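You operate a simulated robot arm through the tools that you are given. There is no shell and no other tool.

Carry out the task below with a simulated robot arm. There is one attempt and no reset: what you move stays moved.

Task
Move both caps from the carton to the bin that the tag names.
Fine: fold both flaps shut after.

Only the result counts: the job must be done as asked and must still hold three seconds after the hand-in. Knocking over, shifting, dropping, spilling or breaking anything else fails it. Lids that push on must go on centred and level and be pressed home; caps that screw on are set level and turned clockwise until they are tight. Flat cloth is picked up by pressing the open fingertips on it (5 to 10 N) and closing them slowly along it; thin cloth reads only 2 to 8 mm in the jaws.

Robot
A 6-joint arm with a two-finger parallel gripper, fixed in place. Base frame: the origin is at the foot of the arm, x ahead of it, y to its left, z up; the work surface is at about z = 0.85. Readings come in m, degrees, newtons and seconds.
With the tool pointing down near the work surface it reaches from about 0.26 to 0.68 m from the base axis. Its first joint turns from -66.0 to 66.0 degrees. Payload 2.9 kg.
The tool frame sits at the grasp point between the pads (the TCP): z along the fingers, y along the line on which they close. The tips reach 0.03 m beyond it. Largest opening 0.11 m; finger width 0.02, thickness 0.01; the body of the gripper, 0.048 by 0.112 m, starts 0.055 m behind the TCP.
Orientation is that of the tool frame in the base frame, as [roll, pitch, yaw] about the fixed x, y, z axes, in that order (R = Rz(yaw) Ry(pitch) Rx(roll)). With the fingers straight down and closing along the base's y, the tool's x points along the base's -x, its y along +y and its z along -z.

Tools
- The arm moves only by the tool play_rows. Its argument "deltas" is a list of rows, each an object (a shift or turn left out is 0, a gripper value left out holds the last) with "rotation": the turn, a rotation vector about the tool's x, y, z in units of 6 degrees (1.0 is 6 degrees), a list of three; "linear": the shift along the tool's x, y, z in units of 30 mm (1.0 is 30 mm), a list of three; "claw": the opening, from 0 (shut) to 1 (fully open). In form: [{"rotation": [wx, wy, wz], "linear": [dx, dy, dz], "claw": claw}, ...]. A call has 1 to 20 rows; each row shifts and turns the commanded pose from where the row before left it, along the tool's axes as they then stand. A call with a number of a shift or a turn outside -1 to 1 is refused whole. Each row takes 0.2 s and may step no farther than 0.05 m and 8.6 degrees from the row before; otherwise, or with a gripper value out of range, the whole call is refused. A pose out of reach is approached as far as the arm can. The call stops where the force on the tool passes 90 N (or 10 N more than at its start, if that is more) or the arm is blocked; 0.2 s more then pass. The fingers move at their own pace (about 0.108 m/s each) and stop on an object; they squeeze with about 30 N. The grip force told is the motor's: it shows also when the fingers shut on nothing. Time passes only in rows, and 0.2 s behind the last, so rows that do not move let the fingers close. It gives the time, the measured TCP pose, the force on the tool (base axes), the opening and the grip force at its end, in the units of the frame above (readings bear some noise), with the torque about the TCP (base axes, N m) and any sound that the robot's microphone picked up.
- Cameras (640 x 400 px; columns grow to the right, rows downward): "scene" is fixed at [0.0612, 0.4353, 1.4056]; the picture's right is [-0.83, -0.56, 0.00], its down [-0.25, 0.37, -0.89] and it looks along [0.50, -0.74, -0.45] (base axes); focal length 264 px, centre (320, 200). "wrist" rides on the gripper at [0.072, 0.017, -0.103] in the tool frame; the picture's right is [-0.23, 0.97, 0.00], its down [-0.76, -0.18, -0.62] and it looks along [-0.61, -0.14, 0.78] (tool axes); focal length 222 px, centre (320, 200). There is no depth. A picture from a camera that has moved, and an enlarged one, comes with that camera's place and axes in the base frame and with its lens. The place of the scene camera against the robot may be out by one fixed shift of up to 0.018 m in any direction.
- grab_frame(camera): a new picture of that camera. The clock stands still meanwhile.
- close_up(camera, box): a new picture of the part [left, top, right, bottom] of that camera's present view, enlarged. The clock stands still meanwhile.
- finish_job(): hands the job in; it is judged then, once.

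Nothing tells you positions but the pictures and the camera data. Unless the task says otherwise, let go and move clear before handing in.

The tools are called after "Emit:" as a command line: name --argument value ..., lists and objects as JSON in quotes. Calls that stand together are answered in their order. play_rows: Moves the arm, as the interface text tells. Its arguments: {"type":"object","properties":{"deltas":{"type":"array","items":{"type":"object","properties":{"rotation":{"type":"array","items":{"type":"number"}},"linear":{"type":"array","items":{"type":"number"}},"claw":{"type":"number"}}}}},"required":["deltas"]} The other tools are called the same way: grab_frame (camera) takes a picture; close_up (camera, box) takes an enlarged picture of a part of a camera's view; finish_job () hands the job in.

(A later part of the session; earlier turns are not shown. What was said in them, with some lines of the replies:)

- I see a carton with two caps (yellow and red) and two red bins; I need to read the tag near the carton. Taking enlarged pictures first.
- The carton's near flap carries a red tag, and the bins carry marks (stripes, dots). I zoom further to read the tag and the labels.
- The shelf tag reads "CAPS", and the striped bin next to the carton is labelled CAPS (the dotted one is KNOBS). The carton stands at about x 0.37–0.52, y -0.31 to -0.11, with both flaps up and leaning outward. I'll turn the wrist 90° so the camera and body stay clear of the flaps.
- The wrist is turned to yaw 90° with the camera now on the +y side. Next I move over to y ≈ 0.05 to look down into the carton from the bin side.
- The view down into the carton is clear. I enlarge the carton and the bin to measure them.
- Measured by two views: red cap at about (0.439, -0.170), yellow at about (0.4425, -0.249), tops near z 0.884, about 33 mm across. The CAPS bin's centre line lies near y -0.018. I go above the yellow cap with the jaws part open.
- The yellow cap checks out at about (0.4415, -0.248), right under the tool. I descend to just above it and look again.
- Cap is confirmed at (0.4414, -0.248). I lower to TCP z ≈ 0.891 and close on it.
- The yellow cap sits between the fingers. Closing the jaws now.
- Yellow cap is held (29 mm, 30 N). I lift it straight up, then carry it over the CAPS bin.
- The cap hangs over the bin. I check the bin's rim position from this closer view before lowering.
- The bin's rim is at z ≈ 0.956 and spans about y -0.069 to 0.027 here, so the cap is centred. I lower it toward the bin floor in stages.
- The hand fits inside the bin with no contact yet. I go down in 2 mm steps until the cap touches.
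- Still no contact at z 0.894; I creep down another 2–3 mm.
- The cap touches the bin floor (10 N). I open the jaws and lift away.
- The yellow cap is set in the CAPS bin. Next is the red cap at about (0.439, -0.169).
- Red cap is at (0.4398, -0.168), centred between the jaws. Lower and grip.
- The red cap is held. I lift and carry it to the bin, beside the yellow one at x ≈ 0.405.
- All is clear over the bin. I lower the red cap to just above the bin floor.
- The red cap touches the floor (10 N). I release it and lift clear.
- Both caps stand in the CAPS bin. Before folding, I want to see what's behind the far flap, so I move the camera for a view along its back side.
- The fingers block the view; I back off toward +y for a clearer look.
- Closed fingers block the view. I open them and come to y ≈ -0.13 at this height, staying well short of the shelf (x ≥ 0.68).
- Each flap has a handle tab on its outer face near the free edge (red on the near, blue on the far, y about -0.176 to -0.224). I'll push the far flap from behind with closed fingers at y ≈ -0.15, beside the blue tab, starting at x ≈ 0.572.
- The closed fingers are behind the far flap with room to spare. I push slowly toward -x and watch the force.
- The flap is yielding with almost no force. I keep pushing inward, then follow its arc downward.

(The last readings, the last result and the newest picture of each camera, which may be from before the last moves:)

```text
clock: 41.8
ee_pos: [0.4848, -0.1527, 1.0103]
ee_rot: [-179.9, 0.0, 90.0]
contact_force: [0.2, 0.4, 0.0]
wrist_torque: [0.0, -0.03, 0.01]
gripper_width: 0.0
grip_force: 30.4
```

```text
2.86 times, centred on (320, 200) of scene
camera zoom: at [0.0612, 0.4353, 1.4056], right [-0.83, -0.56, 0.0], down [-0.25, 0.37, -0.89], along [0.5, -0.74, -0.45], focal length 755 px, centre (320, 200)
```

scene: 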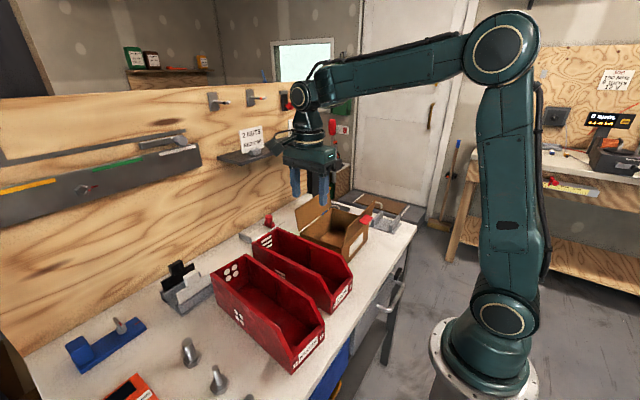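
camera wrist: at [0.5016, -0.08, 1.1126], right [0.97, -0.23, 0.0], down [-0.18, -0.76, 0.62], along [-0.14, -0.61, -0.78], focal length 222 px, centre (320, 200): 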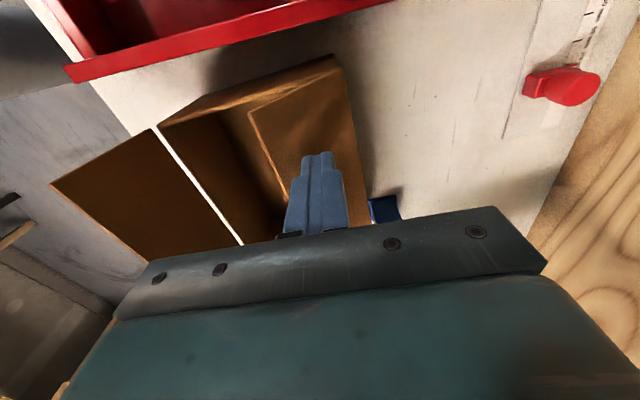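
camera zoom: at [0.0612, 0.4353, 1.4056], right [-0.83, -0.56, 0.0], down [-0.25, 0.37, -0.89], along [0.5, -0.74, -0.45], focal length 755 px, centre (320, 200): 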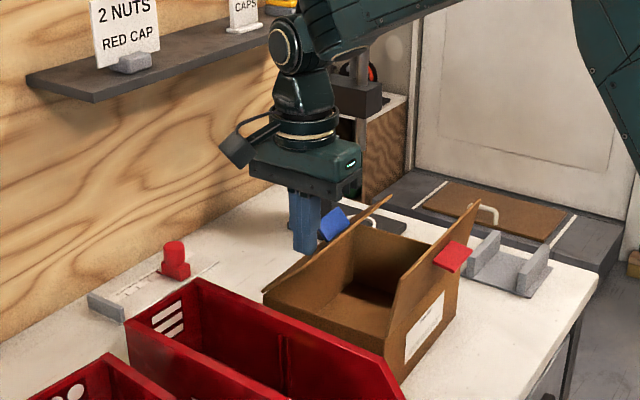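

The flap is about 40° past vertical and following freely. I continue along the arc, now mostly downward.

Emit:
play_rows --deltas '[{"linear": [0, -0.31, 0.43]}, {"linear": [0, -0.23, 0.43]}, {"linear": [0, -0.08, 0.3]}, {"linear": [0, 0, 0]}]'

Emit:
close_up --camera "scene" --box '[240, 130, 400, 270]'

Emit:
grab_frame --camera "wrist"

```text
clock: 42.8
ee_pos: [0.4664, -0.152, 0.9749]
ee_rot: [-179.9, 0.0, 90.0]
contact_force: [-1.7, 1.3, 2.5]
wrist_torque: [0.04, 0.02, 0.03]
gripper_width: 0.0002
grip_force: 29.6
```

```text
2.86 times, centred on (320, 200) of scene
camera zoom: at [0.0612, 0.4353, 1.4056], right [-0.83, -0.56, 0.0], down [-0.25, 0.37, -0.89], along [0.5, -0.74, -0.45], focal length 755 px, centre (320, 200)
```

zoom: 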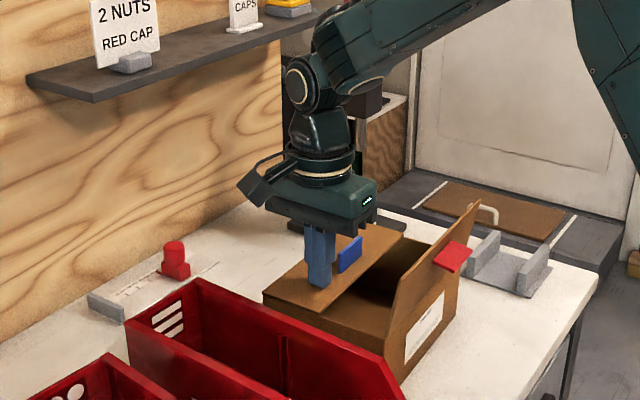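

```text
taken
camera wrist: at [0.4824, -0.0805, 1.0778], right [0.97, -0.23, 0.0], down [-0.18, -0.76, 0.62], along [-0.14, -0.61, -0.78], focal length 222 px, centre (320, 200)
```

wrist: 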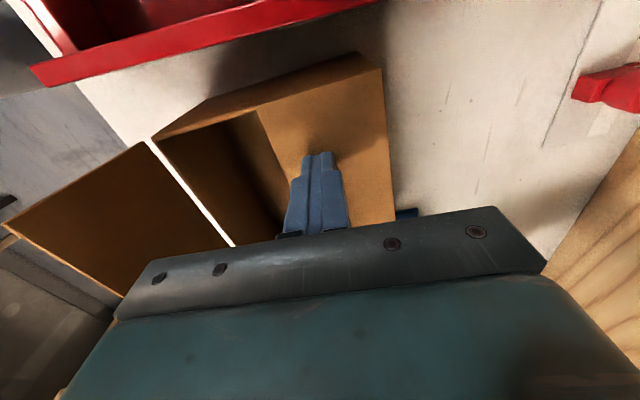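

The far flap is almost level. I press down in small steps until it bottoms out.

Emit:
play_rows --deltas '[{"linear": [0, 0, 0.1]}, {"linear": [0, 0, 0.1]}, {"linear": [0, 0, 0]}]'

```text
clock: 43.6
ee_pos: [0.4652, -0.1523, 0.9737]
ee_rot: [179.6, 0.2, 90.0]
contact_force: [-18.7, 3.1, 53.5]
wrist_torque: [0.19, 0.41, -0.05]
gripper_width: 0.0001
grip_force: 30.2
```

It bottomed out (53 N), so the flap is at its stop. I lift off gently and check that it stays.

Emit:
play_rows --deltas '[{"linear": [0, 0, -0.2]}, {"linear": [0, 0, -0.3]}, {"linear": [0, 0, -1]}, {"linear": [0, 0, -1]}, {"linear": [0, 0, -1]}, {"linear": [0, 0, 0]}]'

Emit:
close_up --camera "scene" --box '[240, 130, 400, 270]'

Emit:
grab_frame --camera "wrist"

```text
clock: 45.0
ee_pos: [0.4661, -0.1506, 1.0729]
ee_rot: [179.9, 0.0, 90.0]
contact_force: [-0.6, 0.4, -0.2]
wrist_torque: [-0.01, -0.02, 0.0]
gripper_width: 0.0
grip_force: 30.5
```

```text
2.86 times, centred on (320, 200) of scene
camera zoom: at [0.0612, 0.4353, 1.4056], right [-0.83, -0.56, 0.0], down [-0.25, 0.37, -0.89], along [0.5, -0.74, -0.45], focal length 755 px, centre (320, 200)
```

zoom: 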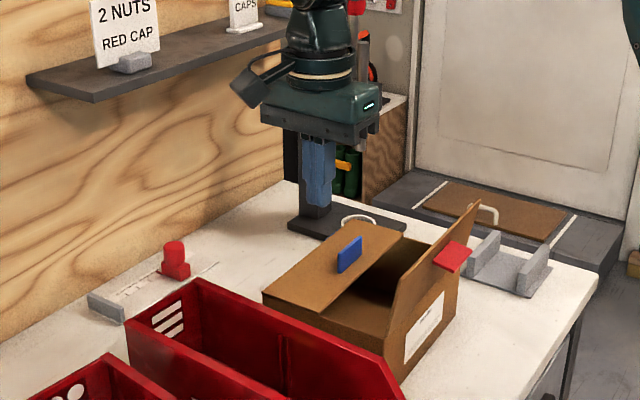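

```text
taken
camera wrist: at [0.4832, -0.0795, 1.1763], right [0.97, -0.23, 0.0], down [-0.18, -0.76, 0.62], along [-0.14, -0.61, -0.78], focal length 222 px, centre (320, 200)
```

wrist: 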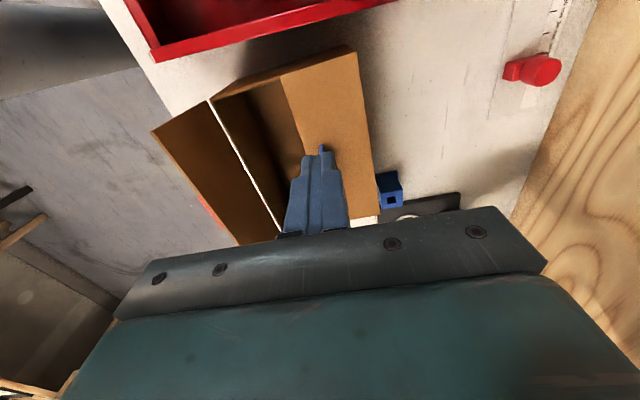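

The far flap stays shut and the carton has not moved. I now go over to the robot side of the near flap (x ≈ 0.305, y ≈ -0.15), passing above it.

Emit:
play_rows --deltas '[{"linear": [0, 0, -0.7]}, {"linear": [0, -0.9, 0]}, {"linear": [0, -0.9, 0]}, {"linear": [0, -0.9, 0]}, {"linear": [0, -0.9, 0]}, {"linear": [0, -0.9, 0]}, {"linear": [0, -0.9, 0]}, {"linear": [0, 0, 0]}]'

Emit:
grab_frame --camera "wrist"

Emit:
close_up --camera "scene" --box '[240, 130, 400, 270]'

```text
clock: 46.8
ee_pos: [0.3048, -0.1509, 1.0947]
ee_rot: [-180.0, 0.0, 90.0]
contact_force: [-0.2, 0.4, 0.0]
wrist_torque: [0.0, -0.01, -0.02]
gripper_width: 0.0
grip_force: 29.7
```

```text
taken
camera wrist: at [0.3213, -0.0804, 1.1977], right [0.97, -0.23, 0.0], down [-0.18, -0.76, 0.62], along [-0.14, -0.61, -0.78], focal length 222 px, centre (320, 200)
```

wrist: 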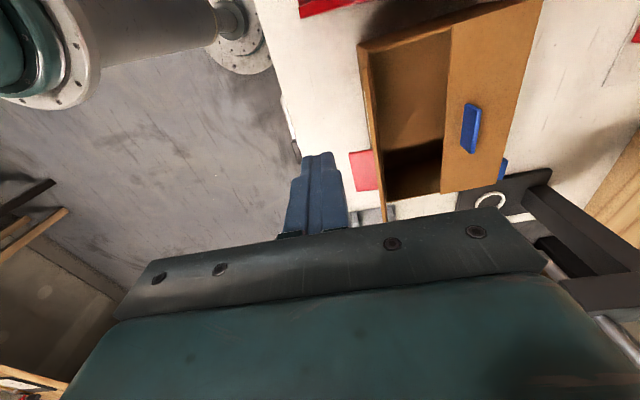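

```text
2.86 times, centred on (320, 200) of scene
camera zoom: at [0.0612, 0.4353, 1.4056], right [-0.83, -0.56, 0.0], down [-0.25, 0.37, -0.89], along [0.5, -0.74, -0.45], focal length 755 px, centre (320, 200)
```

zoom: 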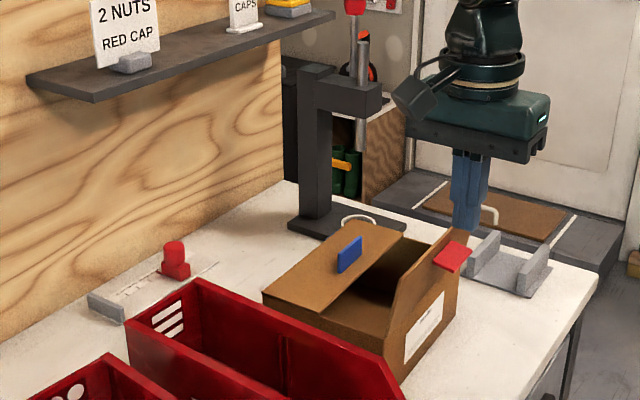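

I'm on the robot side of the near flap, beside the red tab. I descend and push it toward +x gently.

Emit:
play_rows --deltas '[{"linear": [0, 0, 0.94]}, {"linear": [0, 0, 0.94]}, {"linear": [0, 0, 0.94]}, {"linear": [0, 0, 0]}, {"linear": [0, 0.3, 0]}, {"linear": [0, 0.3, 0]}, {"linear": [0, 0.2, 0]}, {"linear": [0, 0.2, 0]}, {"linear": [0, 0.2, 0]}, {"linear": [0, 0.2, 0]}, {"linear": [0, 0, 0]}]'

Emit:
grab_frame --camera "wrist"

Emit:
close_up --camera "scene" --box '[240, 130, 400, 270]'

```text
clock: 49.2
ee_pos: [0.3468, -0.1527, 1.0105]
ee_rot: [179.9, 0.0, 90.0]
contact_force: [0.0, 0.5, 0.2]
wrist_torque: [-0.03, -0.01, 0.0]
gripper_width: 0.0001
grip_force: 30.2
```

```text
taken
camera wrist: at [0.3634, -0.0805, 1.113], right [0.97, -0.23, 0.0], down [-0.18, -0.76, 0.62], along [-0.14, -0.61, -0.78], focal length 222 px, centre (320, 200)
```

wrist: 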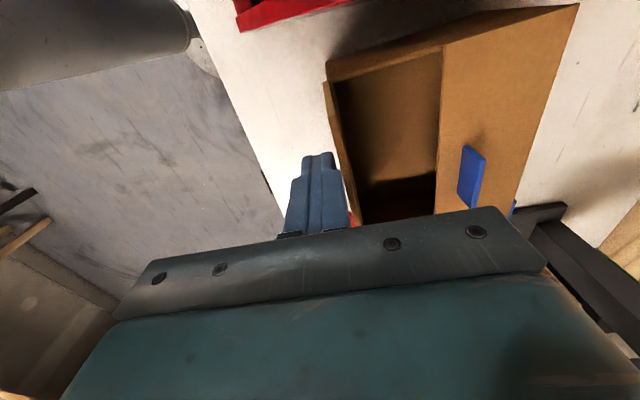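

```text
2.86 times, centred on (320, 200) of scene
camera zoom: at [0.0612, 0.4353, 1.4056], right [-0.83, -0.56, 0.0], down [-0.25, 0.37, -0.89], along [0.5, -0.74, -0.45], focal length 755 px, centre (320, 200)
```

zoom: 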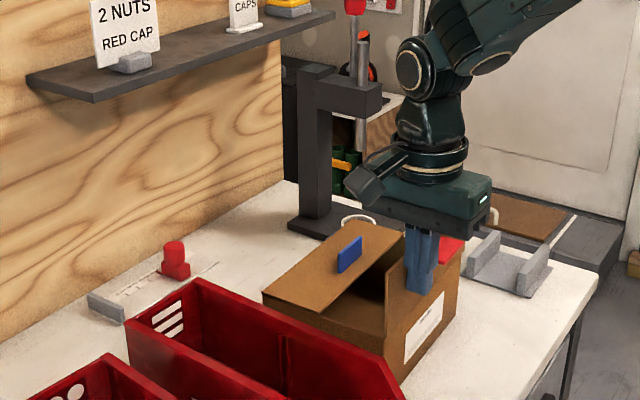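

The near flap is about vertical. I continue inward, then follow its arc down.

Emit:
play_rows --deltas '[{"linear": [0, 0.3, 0]}, {"linear": [0, 0.3, 0]}, {"linear": [0, 0.3, 0]}, {"linear": [0, 0.3, 0]}, {"linear": [0, 0.35, 0]}, {"linear": [0, 0, 0]}]'

Emit:
close_up --camera "scene" --box '[240, 130, 400, 270]'

Emit:
grab_frame --camera "wrist"

```text
clock: 50.6
ee_pos: [0.3923, -0.1496, 1.01]
ee_rot: [-180.0, -0.1, 90.1]
contact_force: [-0.3, 0.4, 0.7]
wrist_torque: [-0.02, 0.05, -0.04]
gripper_width: 0.0001
grip_force: 29.9
```

```text
2.86 times, centred on (320, 200) of scene
camera zoom: at [0.0612, 0.4353, 1.4056], right [-0.83, -0.56, 0.0], down [-0.25, 0.37, -0.89], along [0.5, -0.74, -0.45], focal length 755 px, centre (320, 200)
```

zoom: 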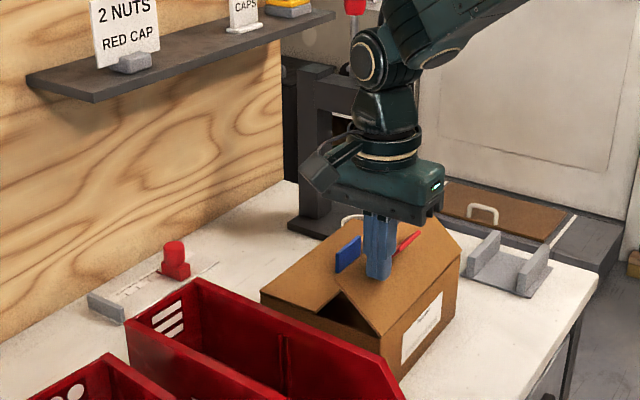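

```text
taken
camera wrist: at [0.4097, -0.0799, 1.1134], right [0.97, -0.23, 0.0], down [-0.18, -0.76, 0.62], along [-0.14, -0.61, -0.78], focal length 222 px, centre (320, 200)
```

wrist: 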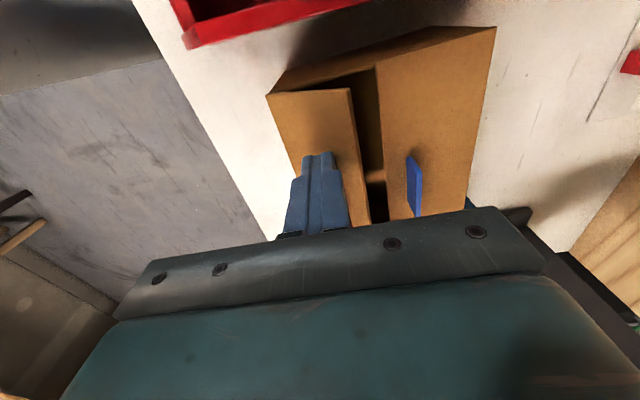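

The flap follows, now about 40° past vertical. I continue down along the arc.

Emit:
play_rows --deltas '[{"linear": [0, 0.15, 0.22]}, {"linear": [0, 0.15, 0.22]}, {"linear": [0, 0.1, 0.22]}, {"linear": [0, 0.1, 0.2]}, {"linear": [0, 0.04, 0.15]}, {"linear": [0, 0, 0]}]'

Emit:
close_up --camera "scene" --box '[240, 130, 400, 270]'

Emit:
grab_frame --camera "wrist"

```text
clock: 52.0
ee_pos: [0.4091, -0.1522, 0.9791]
ee_rot: [179.9, 0.0, 90.0]
contact_force: [-0.5, -0.2, 0.5]
wrist_torque: [-0.02, 0.02, 0.05]
gripper_width: 0.0
grip_force: 30.2
```

```text
2.86 times, centred on (320, 200) of scene
camera zoom: at [0.0612, 0.4353, 1.4056], right [-0.83, -0.56, 0.0], down [-0.25, 0.37, -0.89], along [0.5, -0.74, -0.45], focal length 755 px, centre (320, 200)
```

zoom: 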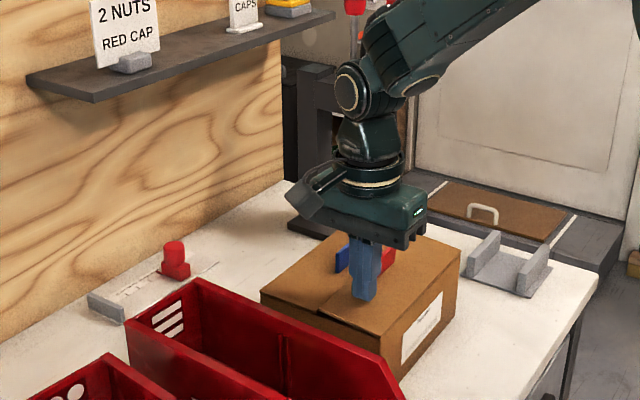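

```text
taken
camera wrist: at [0.4256, -0.0796, 1.0827], right [0.97, -0.23, 0.0], down [-0.18, -0.76, 0.62], along [-0.14, -0.61, -0.78], focal length 222 px, centre (320, 200)
```

wrist: 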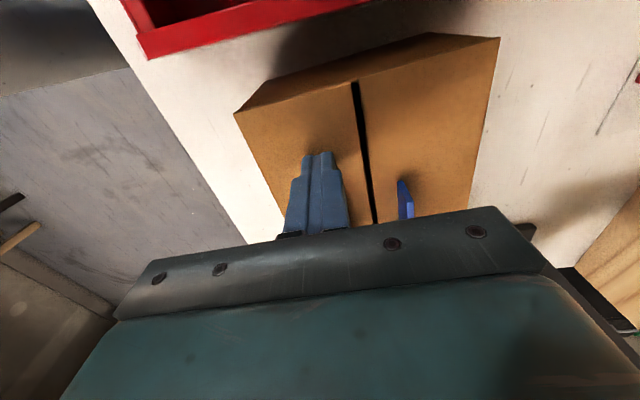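

The near flap is almost flush. I press it the last few millimetres in small steps.

Emit:
play_rows --deltas '[{"linear": [0, 0, 0.06]}, {"linear": [0, 0, 0.06]}, {"linear": [0, 0, 0]}]'

```text
clock: 52.8
ee_pos: [0.4102, -0.1522, 0.9764]
ee_rot: [180.0, 0.0, 90.0]
contact_force: [0.2, 0.3, 0.0]
wrist_torque: [0.02, -0.01, 0.0]
gripper_width: 0.0002
grip_force: 29.0
```

Emit:
play_rows --deltas '[{"linear": [0, 0, 0.05]}, {"linear": [0, 0, 0.03]}, {"linear": [0, 0, 0]}]'

```text
clock: 53.6
ee_pos: [0.4081, -0.1523, 0.9745]
ee_rot: [179.9, 0.1, 90.1]
contact_force: [-2.5, -1.6, 10.1]
wrist_torque: [0.0, 0.1, 0.03]
gripper_width: 0.0
grip_force: 29.6
```

The near flap has reached its stop (10 N). I lift away and inspect the closed carton.

Emit:
play_rows --deltas '[{"linear": [0, 0, 0.03]}, {"linear": [0, 0, 0]}, {"linear": [0, 0, -0.3]}, {"linear": [0, 0, -0.7]}, {"linear": [0, 0, -1]}, {"linear": [0, 0, -1]}, {"linear": [0, 0, -1]}, {"linear": [0, 0, -1]}, {"linear": [0, 0, -1]}, {"linear": [0, 0, 0]}]'

Emit:
close_up --camera "scene" --box '[240, 150, 400, 270]'

Emit:
grab_frame --camera "wrist"

Emit:
grab_frame --camera "scene"

```text
clock: 55.8
ee_pos: [0.4096, -0.1508, 1.1529]
ee_rot: [180.0, 0.0, 90.0]
contact_force: [0.1, 0.0, 0.2]
wrist_torque: [0.02, 0.0, -0.01]
gripper_width: 0.0001
grip_force: 30.3
```

```text
3.33 times, centred on (320, 210) of scene
camera zoom: at [0.0612, 0.4353, 1.4056], right [-0.83, -0.56, 0.0], down [-0.25, 0.37, -0.89], along [0.5, -0.74, -0.45], focal length 880 px, centre (320, 167)
```

zoom: 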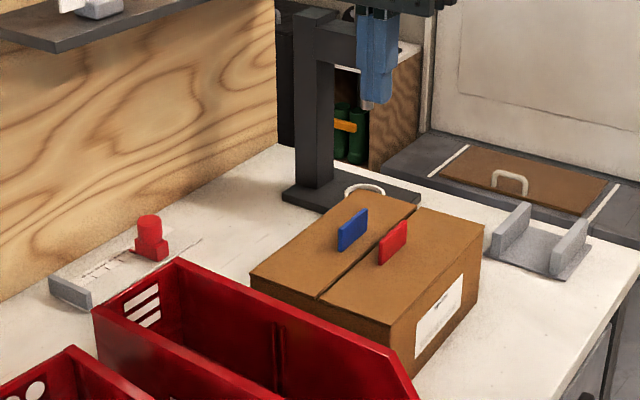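

```text
taken
camera wrist: at [0.4267, -0.0793, 1.2569], right [0.97, -0.23, 0.0], down [-0.18, -0.76, 0.62], along [-0.14, -0.61, -0.78], focal length 222 px, centre (320, 200)
```

wrist: 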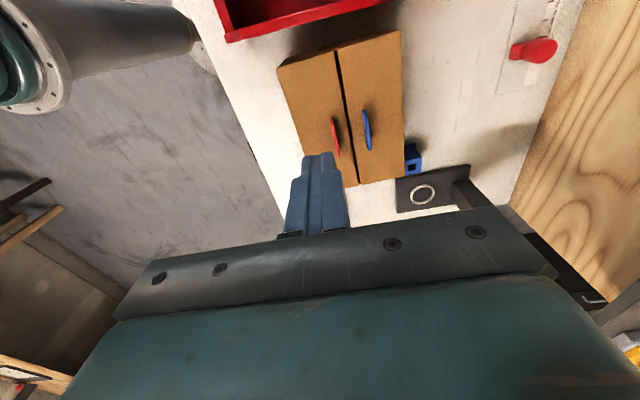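

```text
taken
```

scene: 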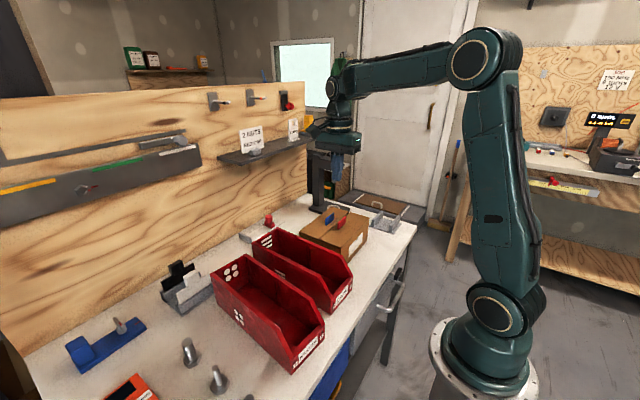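

Both flaps look shut with tabs standing up. I go back to the earlier viewing pose to compare the carton, bin and neighbours with the first pictures.

Emit:
play_rows --deltas '[{"linear": [0.5, 0.17, -1], "claw": 1.0}, {"linear": [1, 0.17, -1]}, {"linear": [1, 0.17, -1]}, {"linear": [1, 0.17, -0.97]}, {"linear": [1, 0.17, 0]}, {"linear": [1, 0.17, 0]}, {"linear": [0.76, 0.05, 0]}, {"linear": [0, 0, 0]}]'

Emit:
close_up --camera "wrist" --box '[272, 125, 432, 225]'

Emit:
close_up --camera "wrist" --box '[210, 0, 450, 150]'

Emit:
close_up --camera "scene" --box '[200, 170, 440, 320]'

```text
clock: 57.6
ee_pos: [0.4413, 0.0374, 1.273]
ee_rot: [180.0, 0.0, 90.0]
contact_force: [-0.1, -0.4, -0.7]
wrist_torque: [0.0, -0.01, -0.04]
gripper_width: 0.1104
grip_force: 0.0
```

```text
4.00 times, centred on (352, 175) of wrist
camera zoom: at [0.4575, 0.1088, 1.375], right [0.97, -0.23, 0.0], down [-0.18, -0.76, 0.62], along [-0.14, -0.61, -0.78], focal length 888 px, centre (192, 300)
```

zoom: 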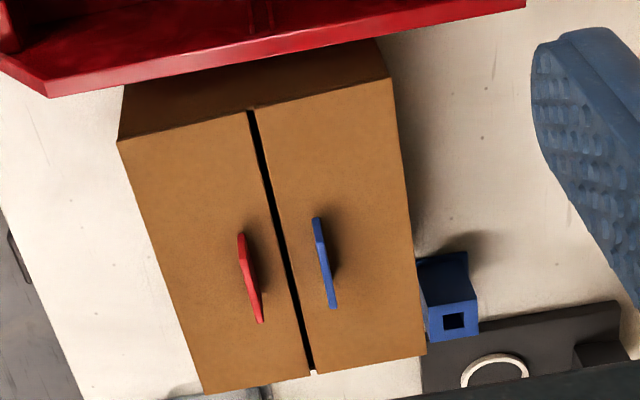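

```text
2.67 times, centred on (330, 75) of wrist
camera zoom: at [0.4575, 0.1088, 1.375], right [0.97, -0.23, 0.0], down [-0.18, -0.76, 0.62], along [-0.14, -0.61, -0.78], focal length 592 px, centre (293, 533)
```

zoom: 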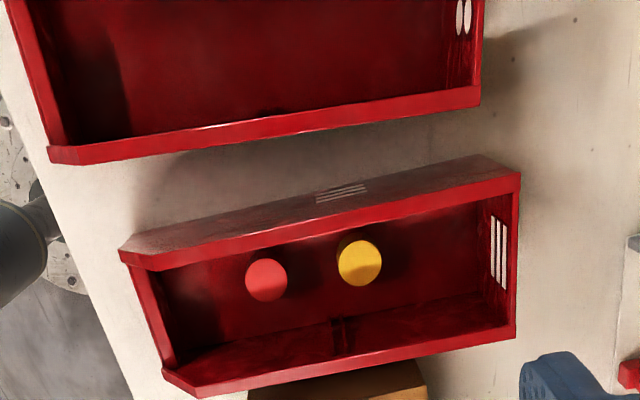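

```text
2.67 times, centred on (320, 245) of scene
camera zoom: at [0.0612, 0.4353, 1.4056], right [-0.83, -0.56, 0.0], down [-0.25, 0.37, -0.89], along [0.5, -0.74, -0.45], focal length 704 px, centre (320, 80)
```

zoom: 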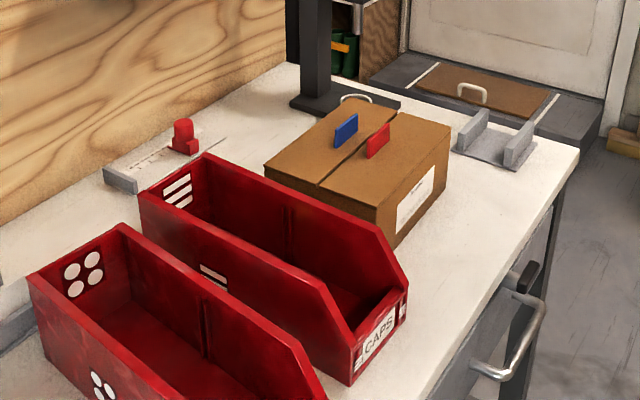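

The carton, the bins and the blue block are where they were. Both caps are in the CAPS bin; I take one last magnified look at the flaps' seam.

Emit:
close_up --camera "scene" --box '[295, 200, 375, 250]'

Emit:
play_rows --deltas '[{"linear": [0, 0, 0]}, {"linear": [0, 0, 0]}, {"linear": [0, 0, 0]}, {"linear": [0, 0, 0]}, {"linear": [0, 0, 0]}, {"linear": [0, 0, 0]}, {"linear": [0, 0, 0]}, {"linear": [0, 0, 0]}, {"linear": [0, 0, 0]}, {"linear": [0, 0, 0]}]'

Emit:
close_up --camera "scene" --box '[295, 200, 375, 250]'

```text
8.00 times, centred on (335, 225) of scene
camera zoom: at [0.0612, 0.4353, 1.4056], right [-0.83, -0.56, 0.0], down [-0.25, 0.37, -0.89], along [0.5, -0.74, -0.45], focal length 2113 px, centre (200, 0)
```

zoom: 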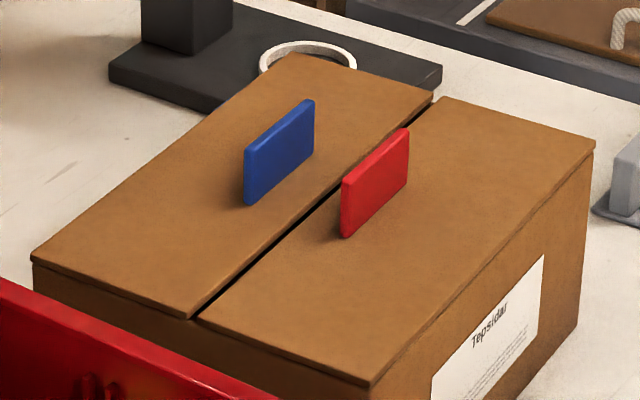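

```text
clock: 59.8
ee_pos: [0.4405, 0.0365, 1.2716]
ee_rot: [180.0, 0.0, 90.0]
contact_force: [-0.2, -0.8, 0.0]
wrist_torque: [-0.02, 0.0, 0.01]
gripper_width: 0.1097
grip_force: 0.0
```

```text
8.00 times, centred on (335, 225) of scene
camera zoom: at [0.0612, 0.4353, 1.4056], right [-0.83, -0.56, 0.0], down [-0.25, 0.37, -0.89], along [0.5, -0.74, -0.45], focal length 2113 px, centre (200, 0)
```

zoom: 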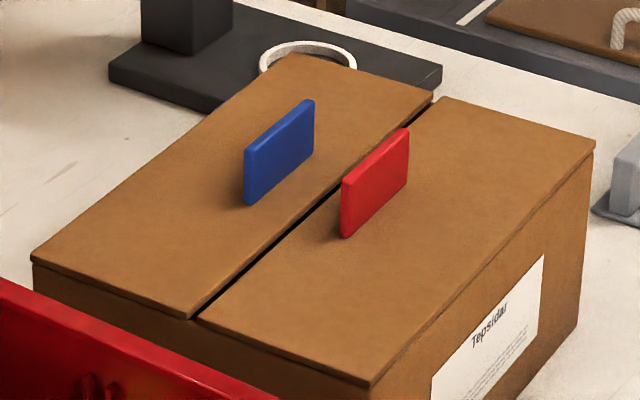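

Both caps are in the CAPS bin the tag names. Both flaps lie flat and haven't moved over the last few seconds, and the arm is open and clear. I hand in the job.

Emit:
finish_job

```text
The job is handed in.
```

I moved both caps into the bin labelled CAPS, which is the one the "CAPS" tag on the shelf names, then folded both carton flaps shut. I've handed the job in, but no verdict came back with it.

- **Caps:** the yellow and red caps stand upright in the CAPS bin, about 75 mm apart. I lowered each one until it touched the bin floor before letting go.
- **Flaps:** I folded the far flap first, then the near one. Both lie flat and stayed shut after I let go; pictures taken about 2 seconds apart just before hand-in showed no change.
- **Force:** pressing the far flap down reached about 53 N when it hit its stop. The near flap needed about 10 N.
- **Everything else:** the carton may have shifted 1–2 mm while I folded the near flap. In the pictures I saw no change in the bins or the blue block behind the carton, and nothing was knocked over.

The "2 NUTS RED CAP" sign on the same shelf named no bin, so I took it as unrelated.
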